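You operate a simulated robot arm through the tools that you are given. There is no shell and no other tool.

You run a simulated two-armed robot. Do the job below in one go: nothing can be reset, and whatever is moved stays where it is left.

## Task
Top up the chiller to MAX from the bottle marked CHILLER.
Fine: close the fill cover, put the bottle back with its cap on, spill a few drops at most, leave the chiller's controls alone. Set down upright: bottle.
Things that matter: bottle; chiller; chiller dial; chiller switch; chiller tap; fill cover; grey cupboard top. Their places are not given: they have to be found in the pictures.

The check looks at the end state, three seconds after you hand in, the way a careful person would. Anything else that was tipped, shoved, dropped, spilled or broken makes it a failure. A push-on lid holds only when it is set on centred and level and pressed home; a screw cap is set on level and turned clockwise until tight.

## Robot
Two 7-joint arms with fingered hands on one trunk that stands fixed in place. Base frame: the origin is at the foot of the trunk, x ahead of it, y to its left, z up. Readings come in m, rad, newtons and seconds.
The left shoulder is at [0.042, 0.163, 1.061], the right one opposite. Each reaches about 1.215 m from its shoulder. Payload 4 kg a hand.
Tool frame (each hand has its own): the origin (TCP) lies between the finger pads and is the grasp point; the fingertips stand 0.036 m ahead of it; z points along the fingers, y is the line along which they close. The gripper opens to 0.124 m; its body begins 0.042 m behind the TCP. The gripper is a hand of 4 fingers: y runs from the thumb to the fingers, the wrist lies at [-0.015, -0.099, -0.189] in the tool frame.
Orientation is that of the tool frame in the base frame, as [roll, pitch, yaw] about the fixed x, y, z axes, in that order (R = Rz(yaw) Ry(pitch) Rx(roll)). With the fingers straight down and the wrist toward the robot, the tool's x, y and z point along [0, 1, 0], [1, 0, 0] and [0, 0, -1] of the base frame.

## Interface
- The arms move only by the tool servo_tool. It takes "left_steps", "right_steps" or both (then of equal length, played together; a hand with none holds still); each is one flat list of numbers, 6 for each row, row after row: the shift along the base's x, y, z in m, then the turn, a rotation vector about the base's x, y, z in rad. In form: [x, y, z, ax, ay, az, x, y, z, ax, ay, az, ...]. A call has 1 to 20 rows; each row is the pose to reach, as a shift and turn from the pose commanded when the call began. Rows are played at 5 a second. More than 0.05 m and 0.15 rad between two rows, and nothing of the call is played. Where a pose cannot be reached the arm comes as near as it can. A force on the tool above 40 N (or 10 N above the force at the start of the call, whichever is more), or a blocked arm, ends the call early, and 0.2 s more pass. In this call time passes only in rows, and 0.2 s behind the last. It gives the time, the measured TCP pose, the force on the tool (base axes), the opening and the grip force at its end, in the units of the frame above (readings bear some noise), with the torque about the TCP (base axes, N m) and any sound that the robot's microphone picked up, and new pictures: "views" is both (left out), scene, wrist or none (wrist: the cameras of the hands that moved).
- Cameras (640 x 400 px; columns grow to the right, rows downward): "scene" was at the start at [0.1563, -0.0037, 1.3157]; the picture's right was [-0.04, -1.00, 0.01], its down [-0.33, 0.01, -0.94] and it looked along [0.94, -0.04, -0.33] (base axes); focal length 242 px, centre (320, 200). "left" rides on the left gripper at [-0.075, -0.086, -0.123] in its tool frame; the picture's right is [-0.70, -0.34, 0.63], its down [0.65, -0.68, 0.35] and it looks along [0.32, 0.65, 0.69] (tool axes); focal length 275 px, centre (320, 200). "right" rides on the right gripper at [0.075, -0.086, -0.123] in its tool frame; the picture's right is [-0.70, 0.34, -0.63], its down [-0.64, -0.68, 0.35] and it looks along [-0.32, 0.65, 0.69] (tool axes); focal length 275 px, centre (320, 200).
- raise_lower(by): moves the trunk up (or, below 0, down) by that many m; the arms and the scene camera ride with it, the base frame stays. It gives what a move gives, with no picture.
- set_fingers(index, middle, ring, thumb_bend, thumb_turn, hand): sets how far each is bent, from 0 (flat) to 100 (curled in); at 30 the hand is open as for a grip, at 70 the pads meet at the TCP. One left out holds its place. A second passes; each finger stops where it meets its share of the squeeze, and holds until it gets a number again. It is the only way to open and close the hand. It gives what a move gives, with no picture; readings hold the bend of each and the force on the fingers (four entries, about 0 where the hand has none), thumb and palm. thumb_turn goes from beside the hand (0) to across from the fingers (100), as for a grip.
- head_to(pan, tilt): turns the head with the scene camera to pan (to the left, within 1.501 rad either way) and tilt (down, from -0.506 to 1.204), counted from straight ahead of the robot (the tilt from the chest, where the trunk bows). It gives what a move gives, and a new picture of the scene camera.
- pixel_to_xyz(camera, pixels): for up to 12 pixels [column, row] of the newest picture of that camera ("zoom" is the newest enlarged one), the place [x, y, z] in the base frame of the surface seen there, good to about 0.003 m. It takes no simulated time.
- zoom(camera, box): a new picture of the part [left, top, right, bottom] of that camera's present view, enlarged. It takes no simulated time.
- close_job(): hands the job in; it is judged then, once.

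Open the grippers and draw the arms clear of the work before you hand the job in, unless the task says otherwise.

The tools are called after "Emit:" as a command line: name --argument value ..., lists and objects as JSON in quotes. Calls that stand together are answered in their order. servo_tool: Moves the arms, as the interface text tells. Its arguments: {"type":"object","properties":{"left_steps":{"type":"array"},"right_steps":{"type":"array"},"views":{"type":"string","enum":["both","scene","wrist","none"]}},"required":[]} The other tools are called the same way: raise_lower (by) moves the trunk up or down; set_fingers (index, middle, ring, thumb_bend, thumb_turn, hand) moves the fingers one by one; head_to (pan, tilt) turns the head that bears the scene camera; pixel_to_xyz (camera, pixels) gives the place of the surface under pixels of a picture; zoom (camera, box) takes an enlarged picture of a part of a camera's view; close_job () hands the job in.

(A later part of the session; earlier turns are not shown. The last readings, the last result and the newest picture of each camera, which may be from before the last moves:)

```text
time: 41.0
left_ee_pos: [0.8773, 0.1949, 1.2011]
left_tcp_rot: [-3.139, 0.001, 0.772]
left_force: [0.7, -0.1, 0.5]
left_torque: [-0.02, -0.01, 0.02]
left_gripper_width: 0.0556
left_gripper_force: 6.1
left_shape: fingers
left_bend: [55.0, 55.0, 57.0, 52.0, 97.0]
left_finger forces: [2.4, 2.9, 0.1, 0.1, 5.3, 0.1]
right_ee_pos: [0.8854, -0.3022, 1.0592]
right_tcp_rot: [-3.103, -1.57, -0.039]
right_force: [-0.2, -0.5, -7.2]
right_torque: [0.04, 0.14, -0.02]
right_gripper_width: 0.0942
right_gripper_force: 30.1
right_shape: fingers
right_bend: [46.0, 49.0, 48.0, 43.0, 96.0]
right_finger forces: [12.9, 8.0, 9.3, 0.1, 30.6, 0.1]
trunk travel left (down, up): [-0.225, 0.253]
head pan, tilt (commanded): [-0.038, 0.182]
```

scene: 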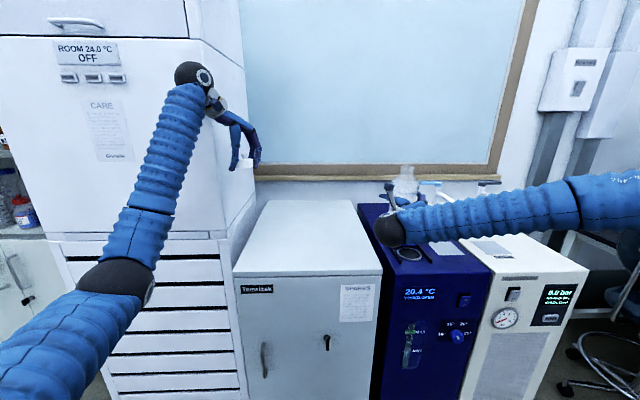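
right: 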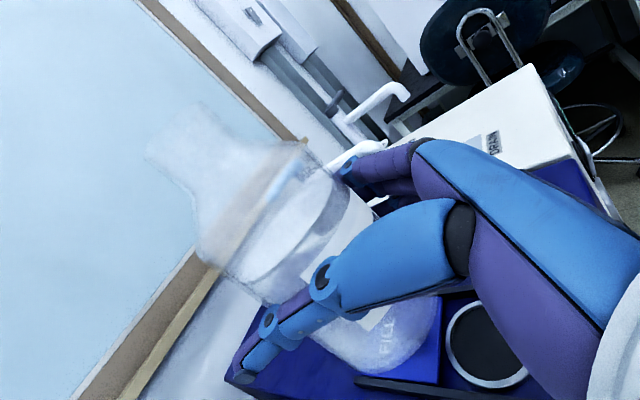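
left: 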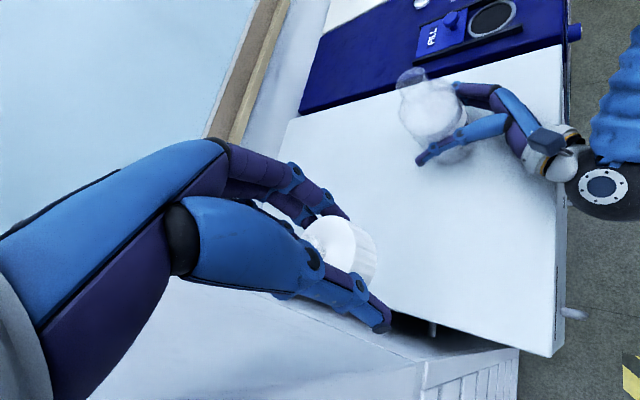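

Bottle is upright above the chiller, and the gauge stays visible in the scene view. I begin tilting to the right (about +x) to 0.9 rad with the lip kept over the hole; no flow is expected before about 1.2 rad.

Emit:
servo_tool --right_steps '[0, 0.002, -0.006, 0.1, 0, 0, 0, 0.0121, -0.013, 0.2, 0, 0, 0, 0.0217, -0.02, 0.3, 0, 0, 0, 0.0308, -0.027, 0.4, 0, 0, 0, 0.0393, -0.034, 0.5, 0, 0, 0, 0.047, -0.041, 0.6, 0, 0, 0, 0.054, -0.048, 0.7, 0, 0, 0, 0.0602, -0.054, 0.8, 0, 0, 0, 0.0654, -0.06, 0.9, 0, 0]' --views "both"

Emit:
zoom --camera "scene" --box '[340, 170, 480, 270]'

Emit:
zoom --camera "scene" --box '[395, 310, 445, 370]'

```text
time: 43.0
left_ee_pos: [0.877, 0.1947, 1.1997]
left_tcp_rot: [-3.14, -0.002, 0.769]
left_force: [-0.3, 0.7, -0.5]
left_torque: [0.01, -0.01, -0.02]
left_gripper_width: 0.0557
left_gripper_force: 4.8
left_shape: fingers
left_bend: [55.0, 55.0, 57.0, 52.0, 97.0]
left_finger forces: [2.6, 2.9, 0.0, 0.0, 5.3, 0.0]
right_ee_pos: [0.8865, -0.2368, 0.9992]
right_tcp_rot: [-1.572, -0.668, -1.57]
right_force: [-0.4, -0.2, -8.3]
right_torque: [0.01, 0.07, 0.01]
right_gripper_width: 0.094
right_gripper_force: 30.7
right_shape: fingers
right_bend: [46.0, 49.0, 48.0, 43.0, 96.0]
right_finger forces: [14.3, 8.6, 10.4, 0.0, 28.2, 0.0]
trunk travel left (down, up): [-0.225, 0.253]
head pan, tilt (commanded): [-0.038, 0.182]
```

scene: 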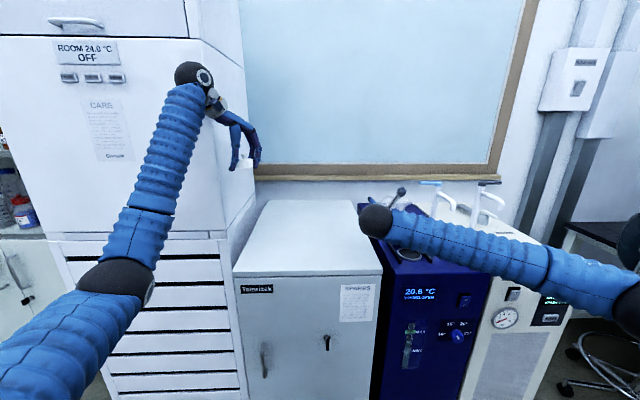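
right: 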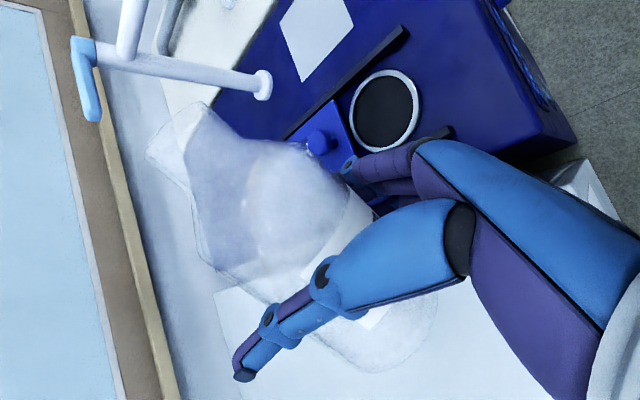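

```text
4.00 times, centred on (410, 220) of scene
```

zoom: 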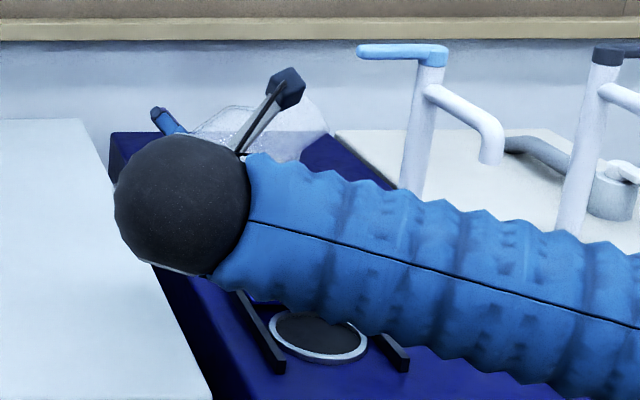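

```text
6.67 times, centred on (420, 340) of scene
```

zoom: 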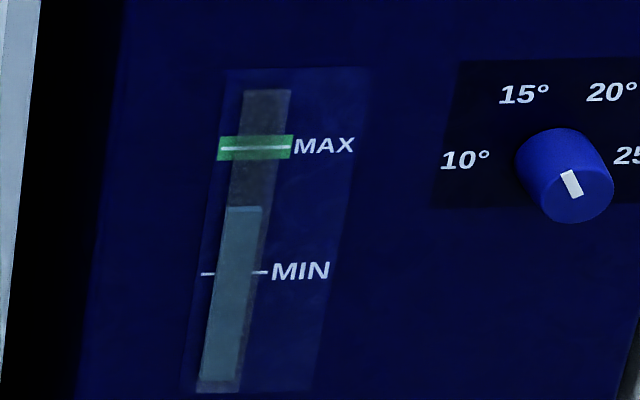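

The scene view shows the forearm hiding the bottle but the hole rim at (412,253) and gauge are visible. I check what the left wrist camera sees of the mouth.

Emit:
zoom --camera "left" --box '[320, 0, 640, 200]'

Emit:
zoom --camera "right" --box '[120, 40, 440, 240]'

```text
2.00 times, centred on (480, 100) of left
```

zoom: 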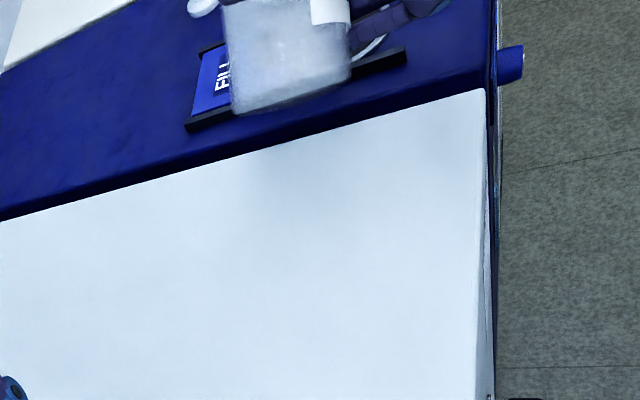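

```text
2.00 times, centred on (280, 140) of right
```

zoom: 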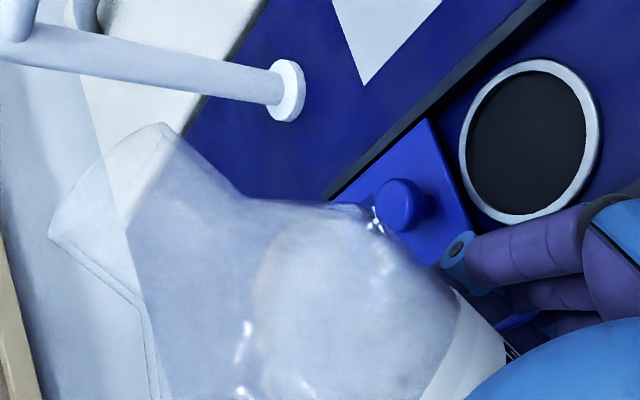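

The right wrist camera sees both mouth and hole well, so I use it to watch the pour. I measure the hole's rim precisely in the zoomed right view.

Emit:
pixel_to_xyz --camera "zoom" --pixels '[[463, 150], [598, 100], [540, 63], [515, 217], [480, 90], [585, 185], [160, 128], [52, 235], [105, 180], [140, 290], [190, 150], [400, 200]]'

```text
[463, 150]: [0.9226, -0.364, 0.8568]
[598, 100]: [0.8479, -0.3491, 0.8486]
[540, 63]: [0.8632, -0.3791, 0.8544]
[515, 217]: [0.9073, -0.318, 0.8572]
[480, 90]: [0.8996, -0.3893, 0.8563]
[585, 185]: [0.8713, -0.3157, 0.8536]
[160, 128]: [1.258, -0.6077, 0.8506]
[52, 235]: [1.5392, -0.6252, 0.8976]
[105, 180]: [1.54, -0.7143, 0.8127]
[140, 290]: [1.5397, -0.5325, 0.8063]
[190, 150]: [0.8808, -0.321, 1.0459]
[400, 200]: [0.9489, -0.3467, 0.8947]
```

I cross-check the hole centre with the scene camera's visible rim points.

Emit:
pixel_to_xyz --camera "scene" --pixels '[[398, 253.5], [411.3, 260.3], [421.3, 255], [404, 258.5], [418, 259], [409, 256], [411.3, 259.5]]'

Emit:
pixel_to_xyz --camera "right" --pixels '[[352, 110], [356, 95], [366, 80], [386, 70], [404, 74], [417, 90], [418, 110], [410, 130], [396, 144], [378, 149], [362, 142], [353, 128]]'

```text
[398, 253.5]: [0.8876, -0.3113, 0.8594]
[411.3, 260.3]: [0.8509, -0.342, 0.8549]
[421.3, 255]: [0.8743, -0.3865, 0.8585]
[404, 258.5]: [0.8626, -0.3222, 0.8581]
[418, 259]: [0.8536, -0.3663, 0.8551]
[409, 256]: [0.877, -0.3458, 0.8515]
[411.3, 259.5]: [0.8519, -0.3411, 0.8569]
```

```text
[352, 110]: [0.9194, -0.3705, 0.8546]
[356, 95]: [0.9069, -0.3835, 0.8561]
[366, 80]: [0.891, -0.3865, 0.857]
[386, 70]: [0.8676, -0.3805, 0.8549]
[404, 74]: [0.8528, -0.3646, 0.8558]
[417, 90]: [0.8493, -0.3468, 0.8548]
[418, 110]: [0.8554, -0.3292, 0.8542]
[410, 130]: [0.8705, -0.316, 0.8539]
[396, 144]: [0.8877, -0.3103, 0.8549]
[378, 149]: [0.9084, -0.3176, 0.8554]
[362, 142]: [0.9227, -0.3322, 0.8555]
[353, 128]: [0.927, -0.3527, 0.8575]
```

The hole centre is (0.888,−0.349) with ring radius 0.0385. I tilt on to 1.15 rad while lowering and shifting x by −7 mm so the lip sits above the hole's left part.

Emit:
servo_tool --right_steps '[-0.003, 0.004, -0.012, 0.08, 0, 0, -0.005, 0.008, -0.024, 0.165, 0, 0, -0.007, 0.0118, -0.035, 0.25, 0, 0]' --views "both"

Emit:
zoom --camera "right" --box '[100, 30, 420, 230]'

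Emit:
zoom --camera "scene" --box '[340, 180, 480, 280]'

```text
time: 43.8
left_ee_pos: [0.8784, 0.1948, 1.1997]
left_tcp_rot: [-3.139, 0.0, 0.771]
left_force: [0.3, -0.9, 0.5]
left_torque: [0.0, 0.02, -0.01]
left_gripper_width: 0.0554
left_gripper_force: 5.6
left_shape: fingers
left_bend: [55.0, 55.0, 57.0, 52.0, 97.0]
left_finger forces: [2.5, 2.9, 0.1, 0.0, 5.3, 0.0]
right_ee_pos: [0.8791, -0.2248, 0.9641]
right_tcp_rot: [-1.571, -0.419, -1.573]
right_force: [0.3, -0.1, -7.9]
right_torque: [0.05, 0.11, 0.0]
right_gripper_width: 0.0941
right_gripper_force: 31.1
right_shape: fingers
right_bend: [46.0, 49.0, 48.0, 43.0, 96.0]
right_finger forces: [14.5, 8.8, 10.8, 0.0, 28.0, 0.1]
trunk travel left (down, up): [-0.225, 0.253]
head pan, tilt (commanded): [-0.038, 0.182]
```

scene: 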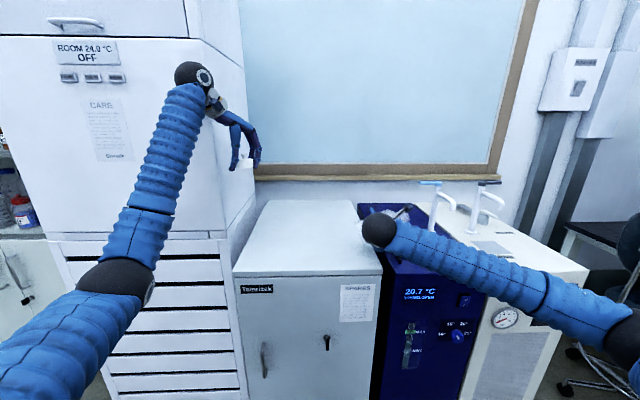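
right: 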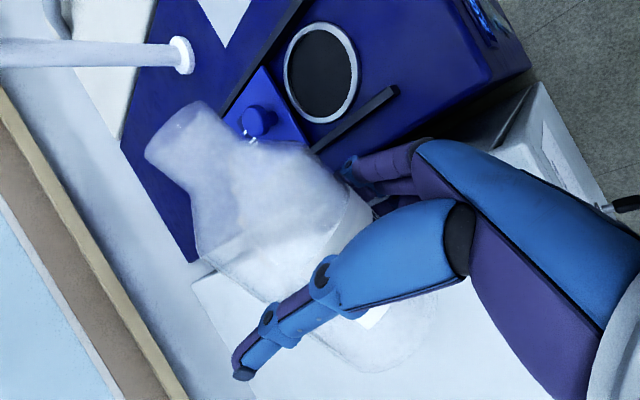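

```text
2.00 times, centred on (260, 130) of right
```

zoom: 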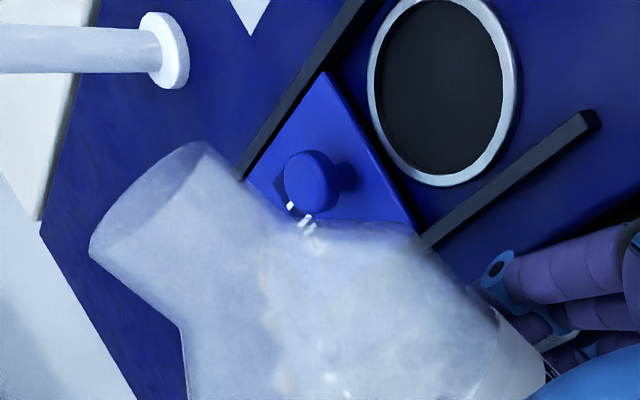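

```text
4.00 times, centred on (410, 230) of scene
```

zoom: 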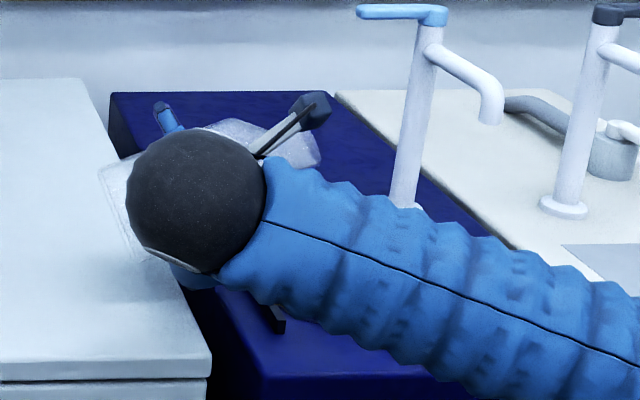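

The liquid is near the neck now. I measure the mouth rim's 3D position in the right view to confirm where the lip is relative to the hole.

Emit:
zoom --camera "right" --box '[130, 80, 250, 180]'

Emit:
pixel_to_xyz --camera "right" --pixels '[[200, 103], [203, 108], [195, 102], [146, 150], [148, 155], [152, 140], [170, 118], [185, 108], [172, 135], [210, 115], [190, 140], [160, 165]]'

```text
4.00 times, centred on (190, 130) of right
```

zoom: 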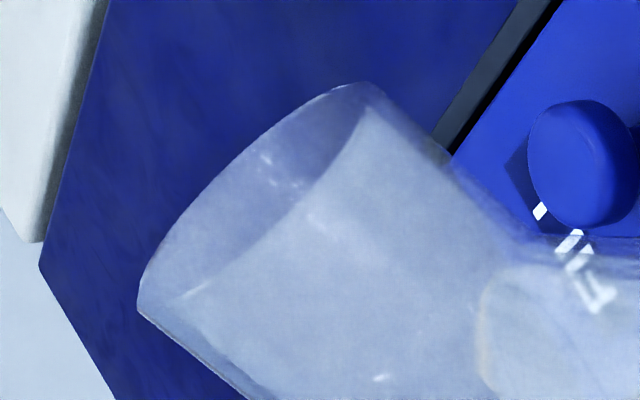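

```text
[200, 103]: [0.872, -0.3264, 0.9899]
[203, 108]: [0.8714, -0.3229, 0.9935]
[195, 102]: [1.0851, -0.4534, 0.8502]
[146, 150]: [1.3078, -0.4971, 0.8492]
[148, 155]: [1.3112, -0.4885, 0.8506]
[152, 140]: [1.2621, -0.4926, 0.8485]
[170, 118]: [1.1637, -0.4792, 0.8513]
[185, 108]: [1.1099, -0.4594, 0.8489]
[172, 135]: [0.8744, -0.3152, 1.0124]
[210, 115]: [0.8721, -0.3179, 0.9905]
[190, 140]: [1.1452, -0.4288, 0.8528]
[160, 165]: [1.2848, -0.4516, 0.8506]
```

The lip is at about (0.888,−0.330,0.987), right over the hole. I tilt by small increments now, checking sound, gauge and pictures each time: first +0.06 rad.

Emit:
servo_tool --right_steps '[0, 0.0005, 0, 0.03, 0, 0, 0, 0.001, 0, 0.06, 0, 0]' --views "wrist"

Emit:
zoom --camera "right" --box '[100, 30, 420, 230]'

Emit:
zoom --camera "scene" --box '[395, 310, 445, 370]'

```text
time: 44.4
left_ee_pos: [0.8769, 0.196, 1.2001]
left_tcp_rot: [-3.14, 0.001, 0.77]
left_force: [-0.5, 1.1, -1.0]
left_torque: [0.0, 0.01, 0.02]
left_gripper_width: 0.0555
left_gripper_force: 5.4
left_shape: fingers
left_bend: [55.0, 55.0, 57.0, 52.0, 97.0]
left_finger forces: [2.5, 2.8, 0.0, 0.0, 5.2, 0.0]
right_ee_pos: [0.8777, -0.2252, 0.9633]
right_tcp_rot: [-1.572, -0.359, -1.571]
right_force: [0.2, 0.3, -7.5]
right_torque: [0.01, 0.09, -0.01]
right_gripper_width: 0.0943
right_gripper_force: 31.1
right_shape: fingers
right_bend: [46.0, 49.0, 48.0, 43.0, 96.0]
right_finger forces: [14.6, 8.8, 10.6, 0.1, 28.0, 0.0]
trunk travel left (down, up): [-0.225, 0.253]
head pan, tilt (commanded): [-0.038, 0.182]
```

right: 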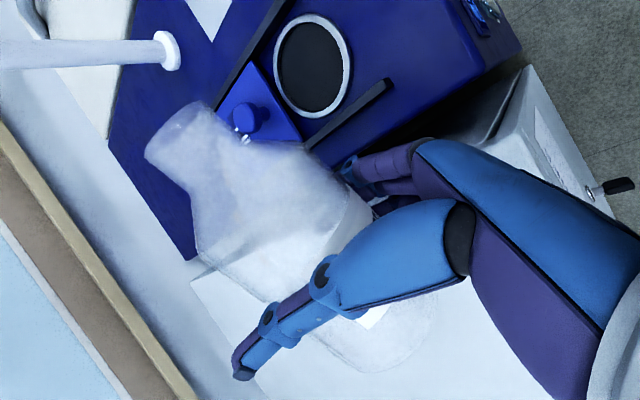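

```text
2.00 times, centred on (260, 130) of right
```

zoom: 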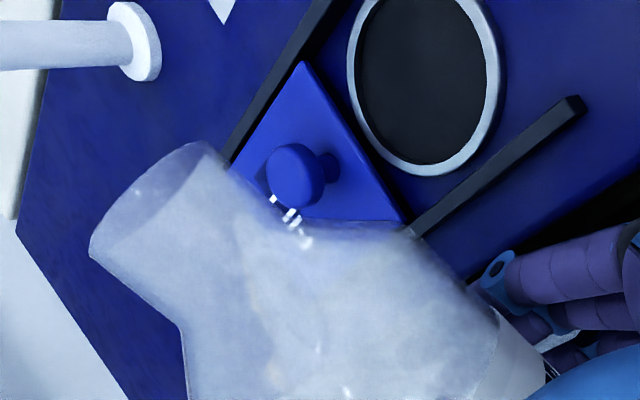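

```text
6.67 times, centred on (420, 340) of scene
```

zoom: 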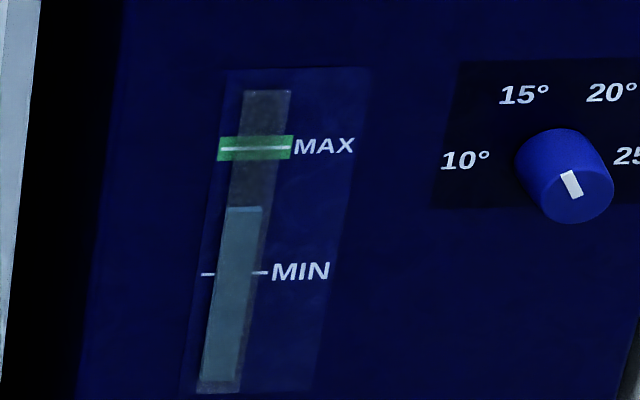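

No flow yet (gauge and picture unchanged); the point below the lip projects to (324,91) in the right view, inside the hole. I tilt another 0.05 rad.

Emit:
servo_tool --right_steps '[0, 0.0005, 0, 0.025, 0, 0, 0, 0.0007, 0, 0.05, 0, 0]' --views "wrist"

Emit:
zoom --camera "right" --box '[100, 0, 420, 200]'

Emit:
zoom --camera "scene" --box '[395, 310, 445, 370]'

```text
time: 45.0
left_ee_pos: [0.877, 0.1952, 1.2007]
left_tcp_rot: [-3.14, 0.001, 0.769]
left_force: [0.0, -0.3, -0.2]
left_torque: [0.04, 0.02, 0.02]
left_gripper_width: 0.0558
left_gripper_force: 5.7
left_shape: fingers
left_bend: [55.0, 55.0, 57.0, 52.0, 97.0]
left_finger forces: [2.5, 2.9, 0.0, 0.0, 5.2, 0.0]
right_ee_pos: [0.8792, -0.2245, 0.9647]
right_tcp_rot: [-1.572, -0.309, -1.571]
right_force: [0.2, 0.7, -7.9]
right_torque: [0.02, 0.07, 0.02]
right_gripper_width: 0.0939
right_gripper_force: 30.8
right_shape: fingers
right_bend: [46.0, 49.0, 48.0, 43.0, 96.0]
right_finger forces: [14.6, 8.7, 10.6, 0.1, 27.8, 0.1]
trunk travel left (down, up): [-0.225, 0.253]
head pan, tilt (commanded): [-0.038, 0.182]
```

right: 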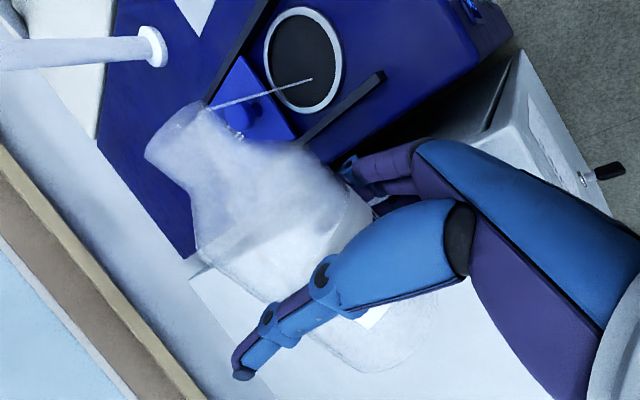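

```text
2.00 times, centred on (260, 100) of right
```

zoom: 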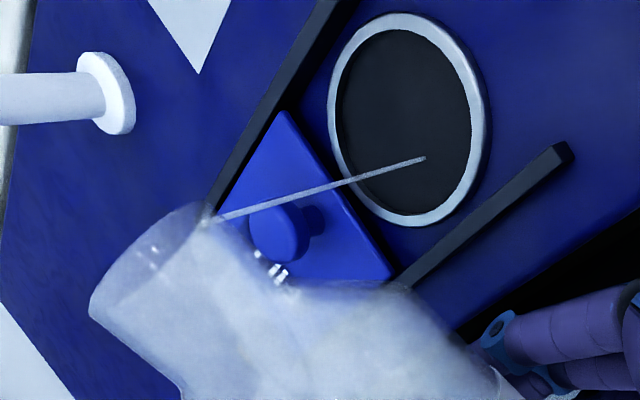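

```text
6.67 times, centred on (420, 340) of scene
```

zoom: 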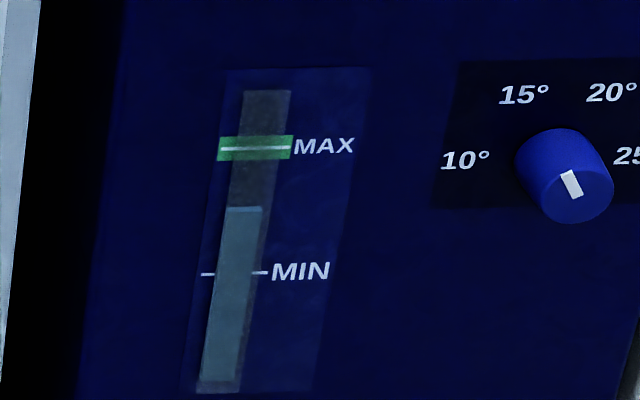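

A thin stream now runs from the lip into the hole (ending at (310,78) in the right view). I hold here for a second to see where it lands and how fast the gauge rises.

Emit:
servo_tool --right_steps '[0, 0, 0, 0, 0, 0, 0, 0, 0, 0.005, 0, 0, 0, 0, 0, 0.01, 0, 0, 0, 0, 0, 0.015, 0, 0]' --views "wrist"

Emit:
zoom --camera "right" --box '[100, 0, 420, 200]'

Emit:
zoom --camera "scene" --box '[395, 310, 445, 370]'

```text
time: 46.0
left_ee_pos: [0.8773, 0.1944, 1.2006]
left_tcp_rot: [-3.141, 0.001, 0.77]
left_force: [0.7, 0.2, -0.8]
left_torque: [0.04, 0.01, 0.0]
left_gripper_width: 0.0555
left_gripper_force: 5.0
left_shape: fingers
left_bend: [55.0, 55.0, 57.0, 52.0, 97.0]
left_finger forces: [2.5, 2.9, 0.0, 0.1, 5.3, 0.0]
right_ee_pos: [0.8798, -0.2239, 0.9648]
right_tcp_rot: [-1.572, -0.297, -1.57]
right_force: [0.5, 0.4, -7.0]
right_torque: [0.01, 0.09, -0.01]
right_gripper_width: 0.0938
right_gripper_force: 30.2
right_shape: fingers
right_bend: [46.0, 49.0, 48.0, 43.0, 96.0]
right_finger forces: [14.5, 8.8, 10.6, 0.0, 27.8, 0.1]
trunk travel left (down, up): [-0.225, 0.253]
head pan, tilt (commanded): [-0.038, 0.182]
```

right: 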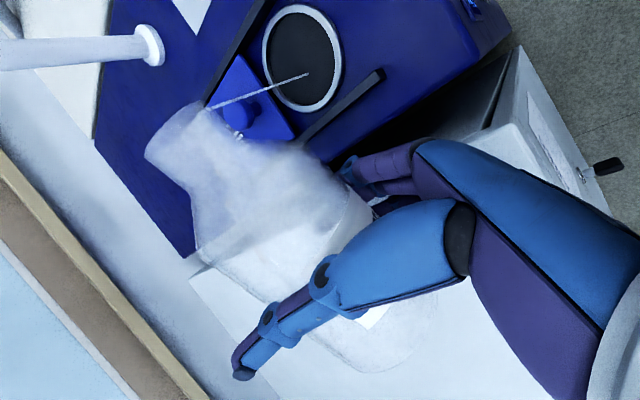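

```text
2.00 times, centred on (260, 100) of right
```

zoom: 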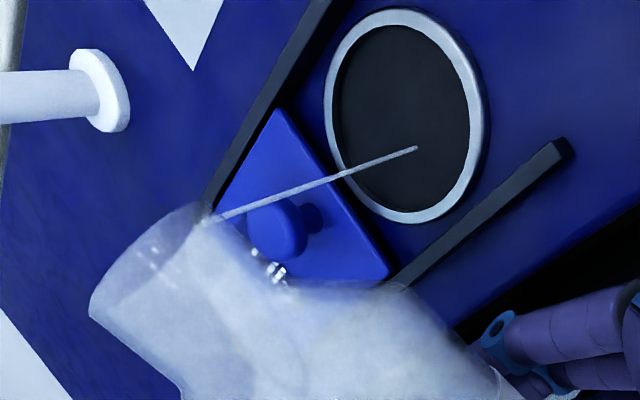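

```text
6.67 times, centred on (420, 340) of scene
```

zoom: 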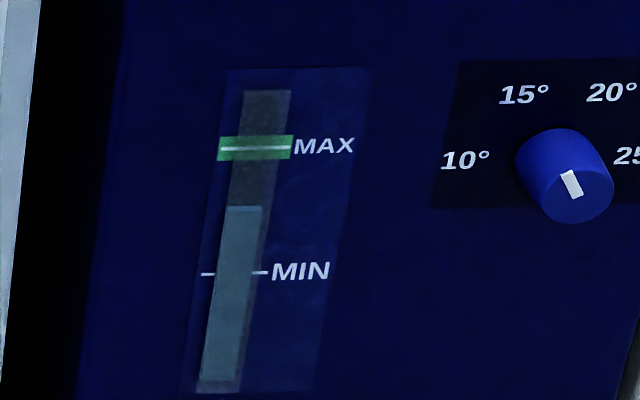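

The stream lands well inside the hole, and the gauge top is at row ≈207 (MAX line at ≈148). I continue with slow further tilt, about 0.04 rad over 1.4 s.

Emit:
servo_tool --right_steps '[0, 0, 0, 0.01, 0, 0, 0, 0, 0, 0.02, 0, 0, 0, 0, 0, 0.03, 0, 0, 0, 0, -0.001, 0.035, 0, 0, 0, 0, -0.001, 0.04, 0, 0, 0, 0, -0.001, 0.04, 0, 0, 0, 0, -0.001, 0.04, 0, 0]' --views "wrist"

Emit:
zoom --camera "right" --box '[100, 0, 420, 200]'

Emit:
zoom --camera "scene" --box '[395, 310, 445, 370]'

```text
time: 47.6
left_ee_pos: [0.8768, 0.1951, 1.2003]
left_tcp_rot: [-3.14, 0.001, 0.769]
left_force: [0.5, 0.8, -0.5]
left_torque: [0.0, 0.03, 0.0]
left_gripper_width: 0.0558
left_gripper_force: 5.6
left_shape: fingers
left_bend: [55.0, 55.0, 57.0, 52.0, 97.0]
left_finger forces: [2.6, 3.0, 0.1, 0.1, 5.3, 0.0]
right_ee_pos: [0.8777, -0.2224, 0.9635]
right_tcp_rot: [-1.571, -0.255, -1.573]
right_force: [0.4, 0.3, -7.5]
right_torque: [0.06, 0.07, 0.01]
right_gripper_width: 0.0941
right_gripper_force: 30.5
right_shape: fingers
right_bend: [46.0, 49.0, 48.0, 43.0, 96.0]
right_finger forces: [14.6, 8.8, 10.4, 0.0, 27.6, 0.1]
trunk travel left (down, up): [-0.225, 0.253]
head pan, tilt (commanded): [-0.038, 0.182]
```

right: 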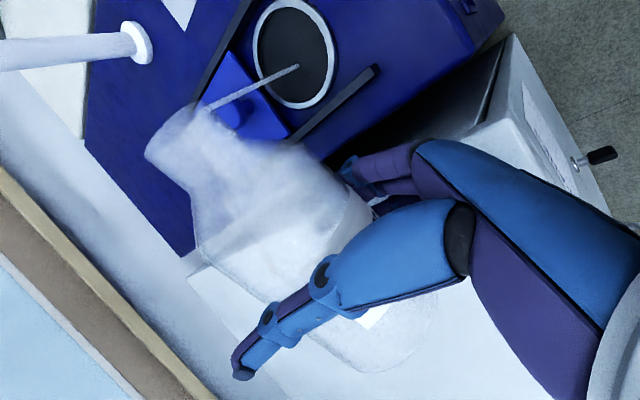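

```text
2.00 times, centred on (260, 100) of right
```

zoom: 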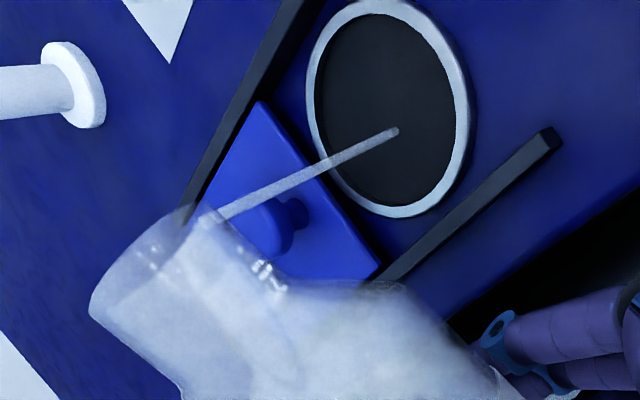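

```text
6.67 times, centred on (420, 340) of scene
```

zoom: 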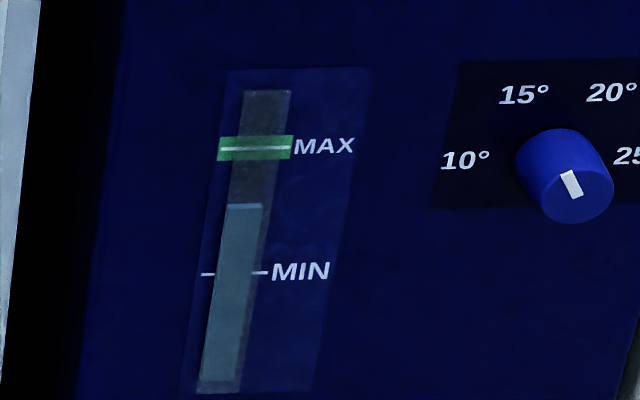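

The gauge has risen to row ≈204 and the stream lands near the hole's middle. I keep pouring with slow tilt increase for about 2 s more.

Emit:
servo_tool --right_steps '[0, 0, 0, 0, 0, 0, 0, 0, 0, 0.005, 0, 0, 0, 0, 0, 0.01, 0, 0, 0, 0, 0, 0.015, 0, 0, 0, 0, -0.001, 0.02, 0, 0, 0, 0, -0.001, 0.025, 0, 0, 0, 0, -0.001, 0.03, 0, 0, 0, 0, -0.002, 0.035, 0, 0, 0, 0, -0.002, 0.04, 0, 0, 0, 0, -0.002, 0.04, 0, 0]' --views "wrist"

Emit:
zoom --camera "right" --box '[100, 0, 420, 200]'

Emit:
zoom --camera "scene" --box '[395, 310, 445, 370]'

```text
time: 49.8
left_ee_pos: [0.8771, 0.1954, 1.2008]
left_tcp_rot: [-3.142, 0.0, 0.77]
left_force: [0.0, -0.4, -0.5]
left_torque: [0.01, 0.02, 0.02]
left_gripper_width: 0.0559
left_gripper_force: 5.8
left_shape: fingers
left_bend: [55.0, 55.0, 57.0, 52.0, 97.0]
left_finger forces: [2.4, 2.9, 0.1, 0.0, 5.2, 0.0]
right_ee_pos: [0.8787, -0.224, 0.9613]
right_tcp_rot: [-1.572, -0.217, -1.571]
right_force: [0.3, 0.3, -7.2]
right_torque: [0.01, 0.05, -0.03]
right_gripper_width: 0.0939
right_gripper_force: 30.9
right_shape: fingers
right_bend: [46.0, 49.0, 48.0, 43.0, 96.0]
right_finger forces: [14.6, 8.8, 10.4, 0.1, 27.8, 0.0]
trunk travel left (down, up): [-0.225, 0.253]
head pan, tilt (commanded): [-0.038, 0.182]
```

right: 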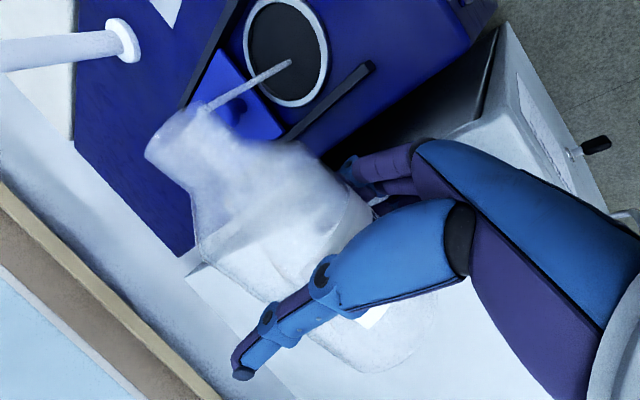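

```text
2.00 times, centred on (260, 100) of right
```

zoom: 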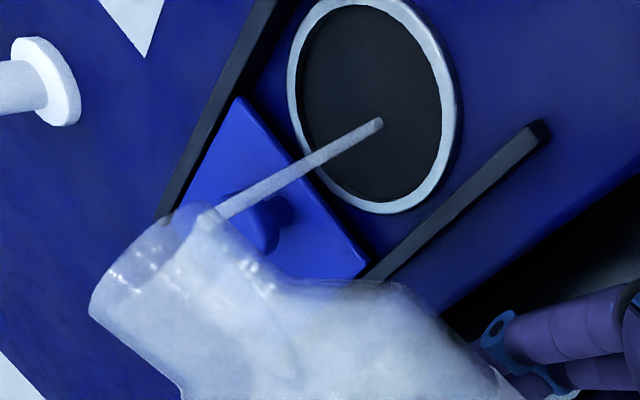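

```text
6.67 times, centred on (420, 340) of scene
```

zoom: 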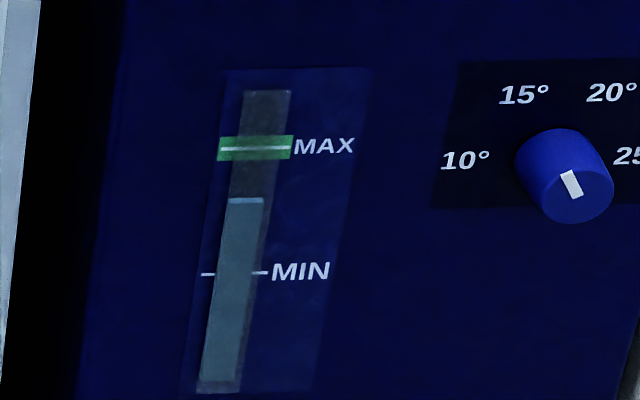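

Gauge at row ≈198, stream steady into the hole. I continue similarly for 2 s.

Emit:
servo_tool --right_steps '[0, 0, 0, 0.005, 0, 0, 0, 0, 0, 0.01, 0, 0, 0, 0, 0, 0.015, 0, 0, 0, 0, 0, 0.02, 0, 0, 0, 0, -0.001, 0.025, 0, 0, 0, 0, -0.001, 0.03, 0, 0, 0, 0, -0.001, 0.035, 0, 0, 0, 0, -0.002, 0.035, 0, 0, 0, 0, -0.002, 0.035, 0, 0, 0, 0, -0.002, 0.035, 0, 0]' --views "wrist"

Emit:
zoom --camera "right" --box '[100, 0, 420, 200]'

Emit:
zoom --camera "scene" --box '[395, 310, 445, 370]'

```text
time: 52.0
left_ee_pos: [0.8764, 0.1948, 1.2001]
left_tcp_rot: [-3.141, 0.0, 0.77]
left_force: [0.4, 0.0, -0.4]
left_torque: [-0.01, 0.01, -0.02]
left_gripper_width: 0.0556
left_gripper_force: 5.4
left_shape: fingers
left_bend: [55.0, 55.0, 57.0, 52.0, 97.0]
left_finger forces: [2.6, 2.9, 0.0, 0.0, 5.3, 0.1]
right_ee_pos: [0.8784, -0.2239, 0.9591]
right_tcp_rot: [-1.572, -0.18, -1.572]
right_force: [-0.3, 0.0, -7.6]
right_torque: [-0.03, 0.06, -0.02]
right_gripper_width: 0.0939
right_gripper_force: 30.8
right_shape: fingers
right_bend: [46.0, 49.0, 48.0, 43.0, 96.0]
right_finger forces: [14.5, 8.7, 10.3, 0.1, 27.9, 0.0]
trunk travel left (down, up): [-0.225, 0.253]
head pan, tilt (commanded): [-0.038, 0.182]
```

right: 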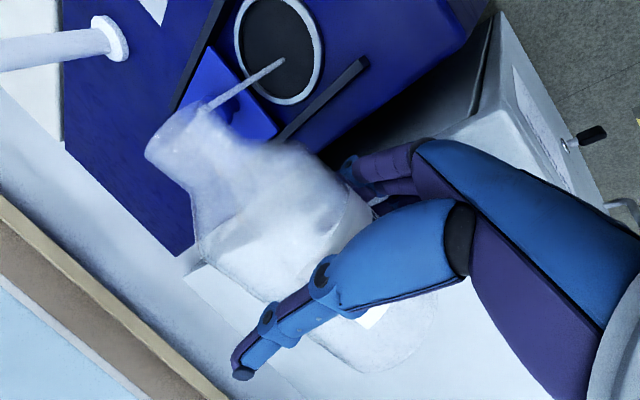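

```text
2.00 times, centred on (260, 100) of right
```

zoom: 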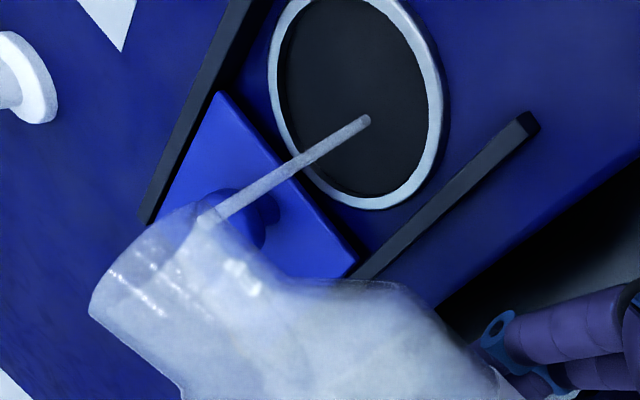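

```text
6.67 times, centred on (420, 340) of scene
```

zoom: 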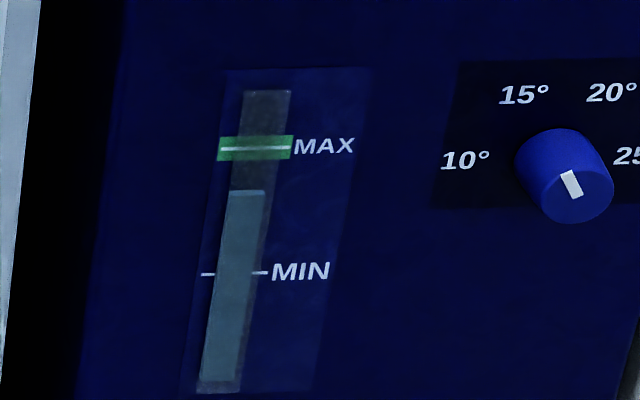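

Gauge at row ≈190; still on target. I continue pouring for about 3 s with +0.05 rad.

Emit:
servo_tool --right_steps '[0, 0, 0, 0.004, 0, 0, 0, 0, 0, 0.008, 0, 0, 0, 0, 0, 0.012, 0, 0, 0, 0, 0, 0.016, 0, 0, 0, 0, -0.001, 0.02, 0, 0, 0, 0, -0.001, 0.024, 0, 0, 0, 0, -0.001, 0.028, 0, 0, 0, 0, -0.002, 0.032, 0, 0, 0, 0, -0.002, 0.036, 0, 0, 0, 0, -0.002, 0.04, 0, 0, 0, 0, -0.002, 0.044, 0, 0, 0, 0, -0.002, 0.048, 0, 0, 0, 0, -0.002, 0.05, 0, 0, 0, 0, -0.002, 0.05, 0, 0]' --views "wrist"

Emit:
zoom --camera "right" --box '[100, 0, 420, 200]'

Emit:
zoom --camera "scene" --box '[395, 310, 445, 370]'

```text
time: 55.0
left_ee_pos: [0.8766, 0.1947, 1.2015]
left_tcp_rot: [-3.14, 0.001, 0.769]
left_force: [0.8, 0.8, -0.3]
left_torque: [0.01, 0.0, -0.01]
left_gripper_width: 0.0555
left_gripper_force: 5.2
left_shape: fingers
left_bend: [55.0, 55.0, 57.0, 52.0, 97.0]
left_finger forces: [2.5, 2.9, 0.0, 0.1, 5.3, 0.1]
right_ee_pos: [0.8775, -0.2237, 0.956]
right_tcp_rot: [-1.571, -0.131, -1.571]
right_force: [-0.2, -0.6, -6.2]
right_torque: [0.0, 0.11, -0.03]
right_gripper_width: 0.094
right_gripper_force: 30.7
right_shape: fingers
right_bend: [46.0, 49.0, 48.0, 43.0, 96.0]
right_finger forces: [14.4, 8.8, 10.0, 0.1, 28.1, 0.0]
trunk travel left (down, up): [-0.225, 0.253]
head pan, tilt (commanded): [-0.038, 0.182]
```

right: 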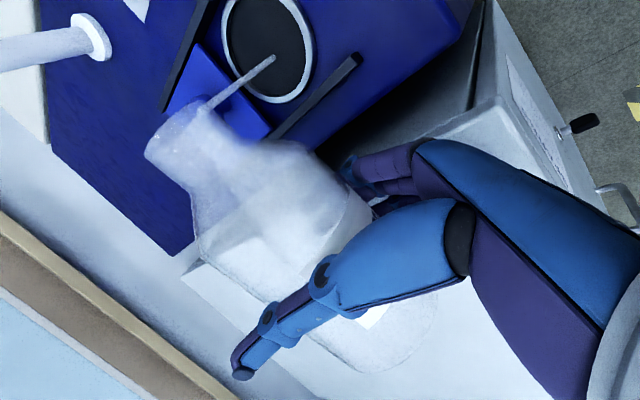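

```text
2.00 times, centred on (260, 100) of right
```

zoom: 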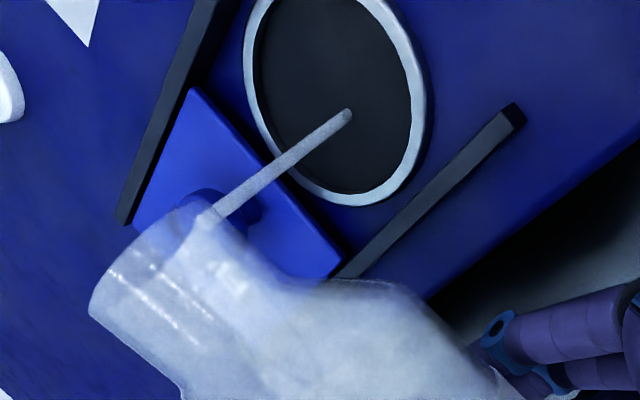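

```text
6.67 times, centred on (420, 340) of scene
```

zoom: 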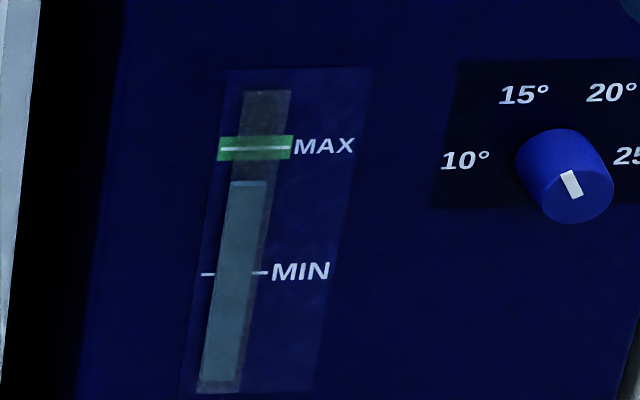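

Gauge at row ≈181 (target ≈148). I continue for about 3.4 s with +0.06 rad.

Emit:
servo_tool --right_steps '[0, 0, 0, 0.005, 0, 0, 0, 0, 0, 0.01, 0, 0, 0, 0, 0, 0.015, 0, 0, 0, 0, 0, 0.02, 0, 0, 0, 0, -0.001, 0.025, 0, 0, 0, 0, -0.001, 0.03, 0, 0, 0, 0, -0.001, 0.034, 0, 0, 0, 0, -0.001, 0.038, 0, 0, 0, 0, -0.002, 0.042, 0, 0, 0, 0, -0.002, 0.046, 0, 0, 0, 0, -0.002, 0.05, 0, 0, 0, 0, -0.002, 0.054, 0, 0, 0, 0, -0.002, 0.058, 0, 0, 0, 0, -0.002, 0.06, 0, 0, 0, 0, -0.002, 0.06, 0, 0, 0, 0, -0.002, 0.06, 0, 0]' --views "wrist"

Emit:
zoom --camera "right" --box '[100, 0, 420, 200]'

Emit:
zoom --camera "scene" --box '[395, 310, 445, 370]'

```text
time: 58.4
left_ee_pos: [0.8784, 0.1946, 1.2011]
left_tcp_rot: [-3.138, -0.001, 0.77]
left_force: [0.0, -0.3, -0.5]
left_torque: [-0.02, 0.01, 0.01]
left_gripper_width: 0.0558
left_gripper_force: 5.4
left_shape: fingers
left_bend: [55.0, 55.0, 57.0, 52.0, 97.0]
left_finger forces: [2.5, 2.9, 0.0, 0.0, 5.3, 0.0]
right_ee_pos: [0.8789, -0.224, 0.9557]
right_tcp_rot: [-1.572, -0.07, -1.57]
right_force: [-1.0, 0.8, -6.2]
right_torque: [0.03, 0.08, 0.0]
right_gripper_width: 0.0938
right_gripper_force: 30.6
right_shape: fingers
right_bend: [46.0, 49.0, 48.0, 43.0, 96.0]
right_finger forces: [14.3, 8.5, 10.0, 0.0, 28.2, 0.0]
trunk travel left (down, up): [-0.225, 0.253]
head pan, tilt (commanded): [-0.038, 0.182]
```

right: 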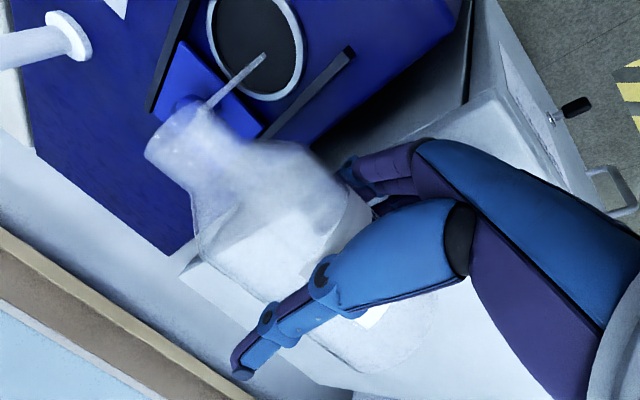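

```text
2.00 times, centred on (260, 100) of right
```

zoom: 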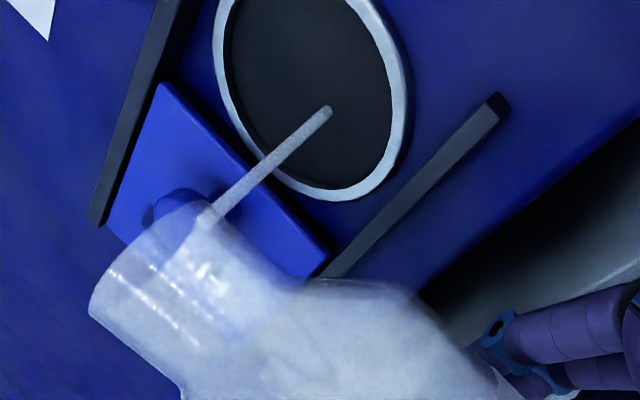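

```text
6.67 times, centred on (420, 340) of scene
```

zoom: 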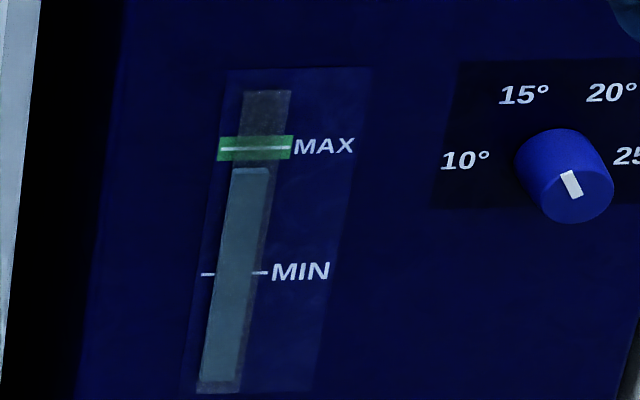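

Gauge at row ≈168, nearing the green band (136–160, MAX line 148). I pour about 2.2 s more with only slight extra tilt.

Emit:
servo_tool --right_steps '[0, 0, 0, 0.004, 0, 0, 0, 0, 0, 0.008, 0, 0, 0, 0, 0, 0.012, 0, 0, 0, 0, 0, 0.016, 0, 0, 0, 0, 0, 0.02, 0, 0, 0, 0, 0, 0.024, 0, 0, 0, 0, -0.001, 0.028, 0, 0, 0, 0, -0.001, 0.03, 0, 0, 0, 0, -0.001, 0.03, 0, 0, 0, 0, -0.001, 0.03, 0, 0]' --views "wrist"

Emit:
zoom --camera "scene" --box '[395, 310, 445, 370]'

Emit:
zoom --camera "right" --box '[100, 0, 420, 200]'

```text
time: 60.6
left_ee_pos: [0.8771, 0.1946, 1.2014]
left_tcp_rot: [-3.14, -0.001, 0.769]
left_force: [-0.2, -0.4, 0.1]
left_torque: [-0.02, -0.01, -0.01]
left_gripper_width: 0.0558
left_gripper_force: 5.8
left_shape: fingers
left_bend: [55.0, 55.0, 57.0, 52.0, 97.0]
left_finger forces: [2.5, 2.9, 0.0, 0.0, 5.2, 0.0]
right_ee_pos: [0.8778, -0.2245, 0.9539]
right_tcp_rot: [-1.572, -0.039, -1.57]
right_force: [0.0, 0.9, -4.7]
right_torque: [0.04, 0.03, 0.01]
right_gripper_width: 0.0941
right_gripper_force: 30.8
right_shape: fingers
right_bend: [46.0, 49.0, 48.0, 43.0, 96.0]
right_finger forces: [14.3, 8.5, 9.9, 0.0, 28.3, 0.0]
trunk travel left (down, up): [-0.225, 0.253]
head pan, tilt (commanded): [-0.038, 0.182]
```

right: 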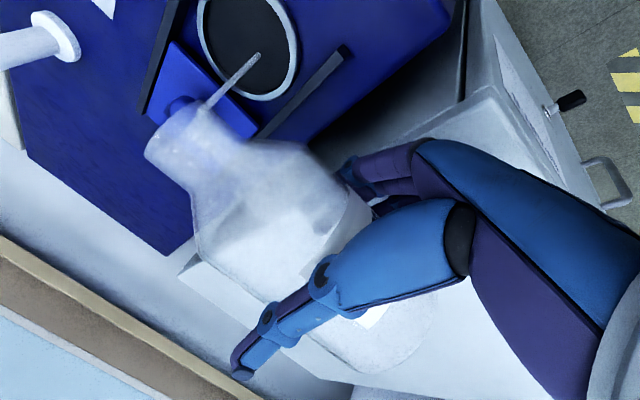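

```text
6.67 times, centred on (420, 340) of scene
```

zoom: 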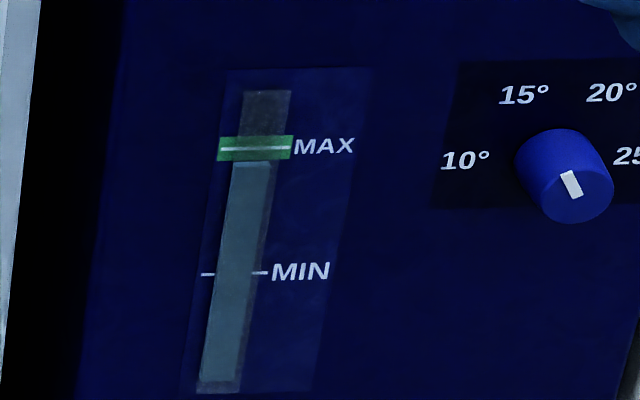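

```text
2.00 times, centred on (260, 100) of right
```

zoom: 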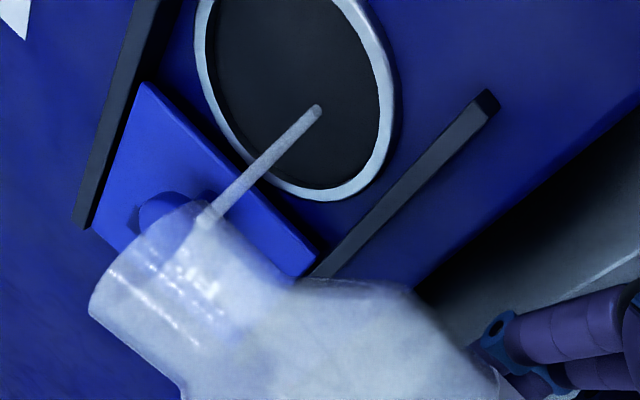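

Gauge at row ≈161, at the lower edge of the green band. I pour 1.8 s more and then look at high zoom.

Emit:
servo_tool --right_steps '[0, 0, 0, 0.003, 0, 0, 0, 0, 0, 0.006, 0, 0, 0, 0, 0, 0.01, 0, 0, 0, 0, 0, 0.013, 0, 0, 0, 0, 0, 0.016, 0, 0, 0, 0, 0, 0.02, 0, 0, 0, 0, 0, 0.022, 0, 0, 0, 0, 0, 0.024, 0, 0]' --views "wrist"

Emit:
zoom --camera "scene" --box '[400, 322, 425, 342]'

Emit:
zoom --camera "right" --box '[100, 0, 420, 200]'

```text
time: 62.4
left_ee_pos: [0.8774, 0.1961, 1.2004]
left_tcp_rot: [-3.139, 0.0, 0.77]
left_force: [-0.1, 0.2, -0.4]
left_torque: [0.0, 0.0, -0.03]
left_gripper_width: 0.0554
left_gripper_force: 5.3
left_shape: fingers
left_bend: [55.0, 55.0, 57.0, 52.0, 97.0]
left_finger forces: [2.6, 2.8, 0.0, 0.0, 5.2, 0.1]
right_ee_pos: [0.8788, -0.2246, 0.9544]
right_tcp_rot: [-1.571, -0.015, -1.571]
right_force: [0.6, -0.2, -5.1]
right_torque: [0.0, 0.02, -0.02]
right_gripper_width: 0.0938
right_gripper_force: 30.6
right_shape: fingers
right_bend: [46.0, 49.0, 48.0, 43.0, 95.0]
right_finger forces: [14.2, 8.4, 9.9, 0.0, 28.4, 0.0]
trunk travel left (down, up): [-0.225, 0.253]
head pan, tilt (commanded): [-0.038, 0.182]
```

right: 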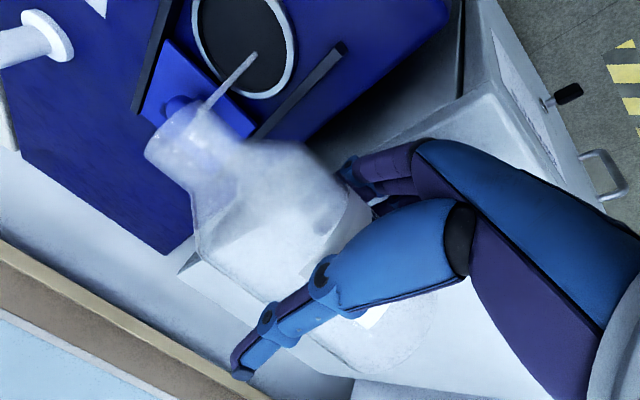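

```text
16.00 times, centred on (412, 332) of scene
```

zoom: 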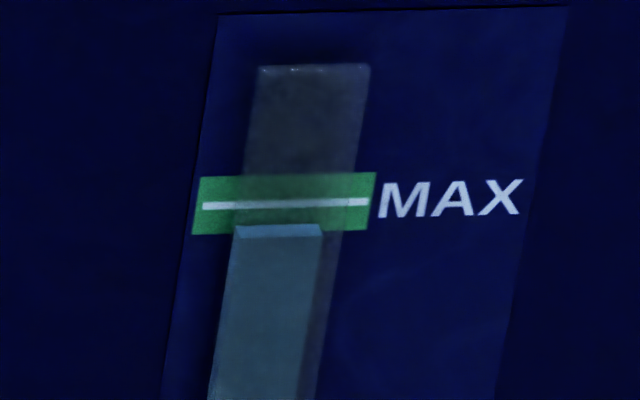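

```text
2.00 times, centred on (260, 100) of right
```

zoom: 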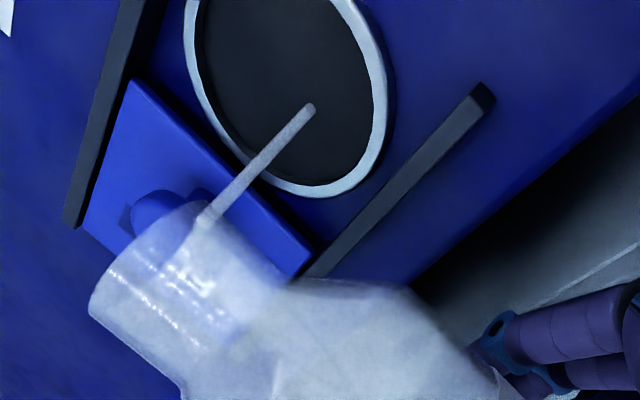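

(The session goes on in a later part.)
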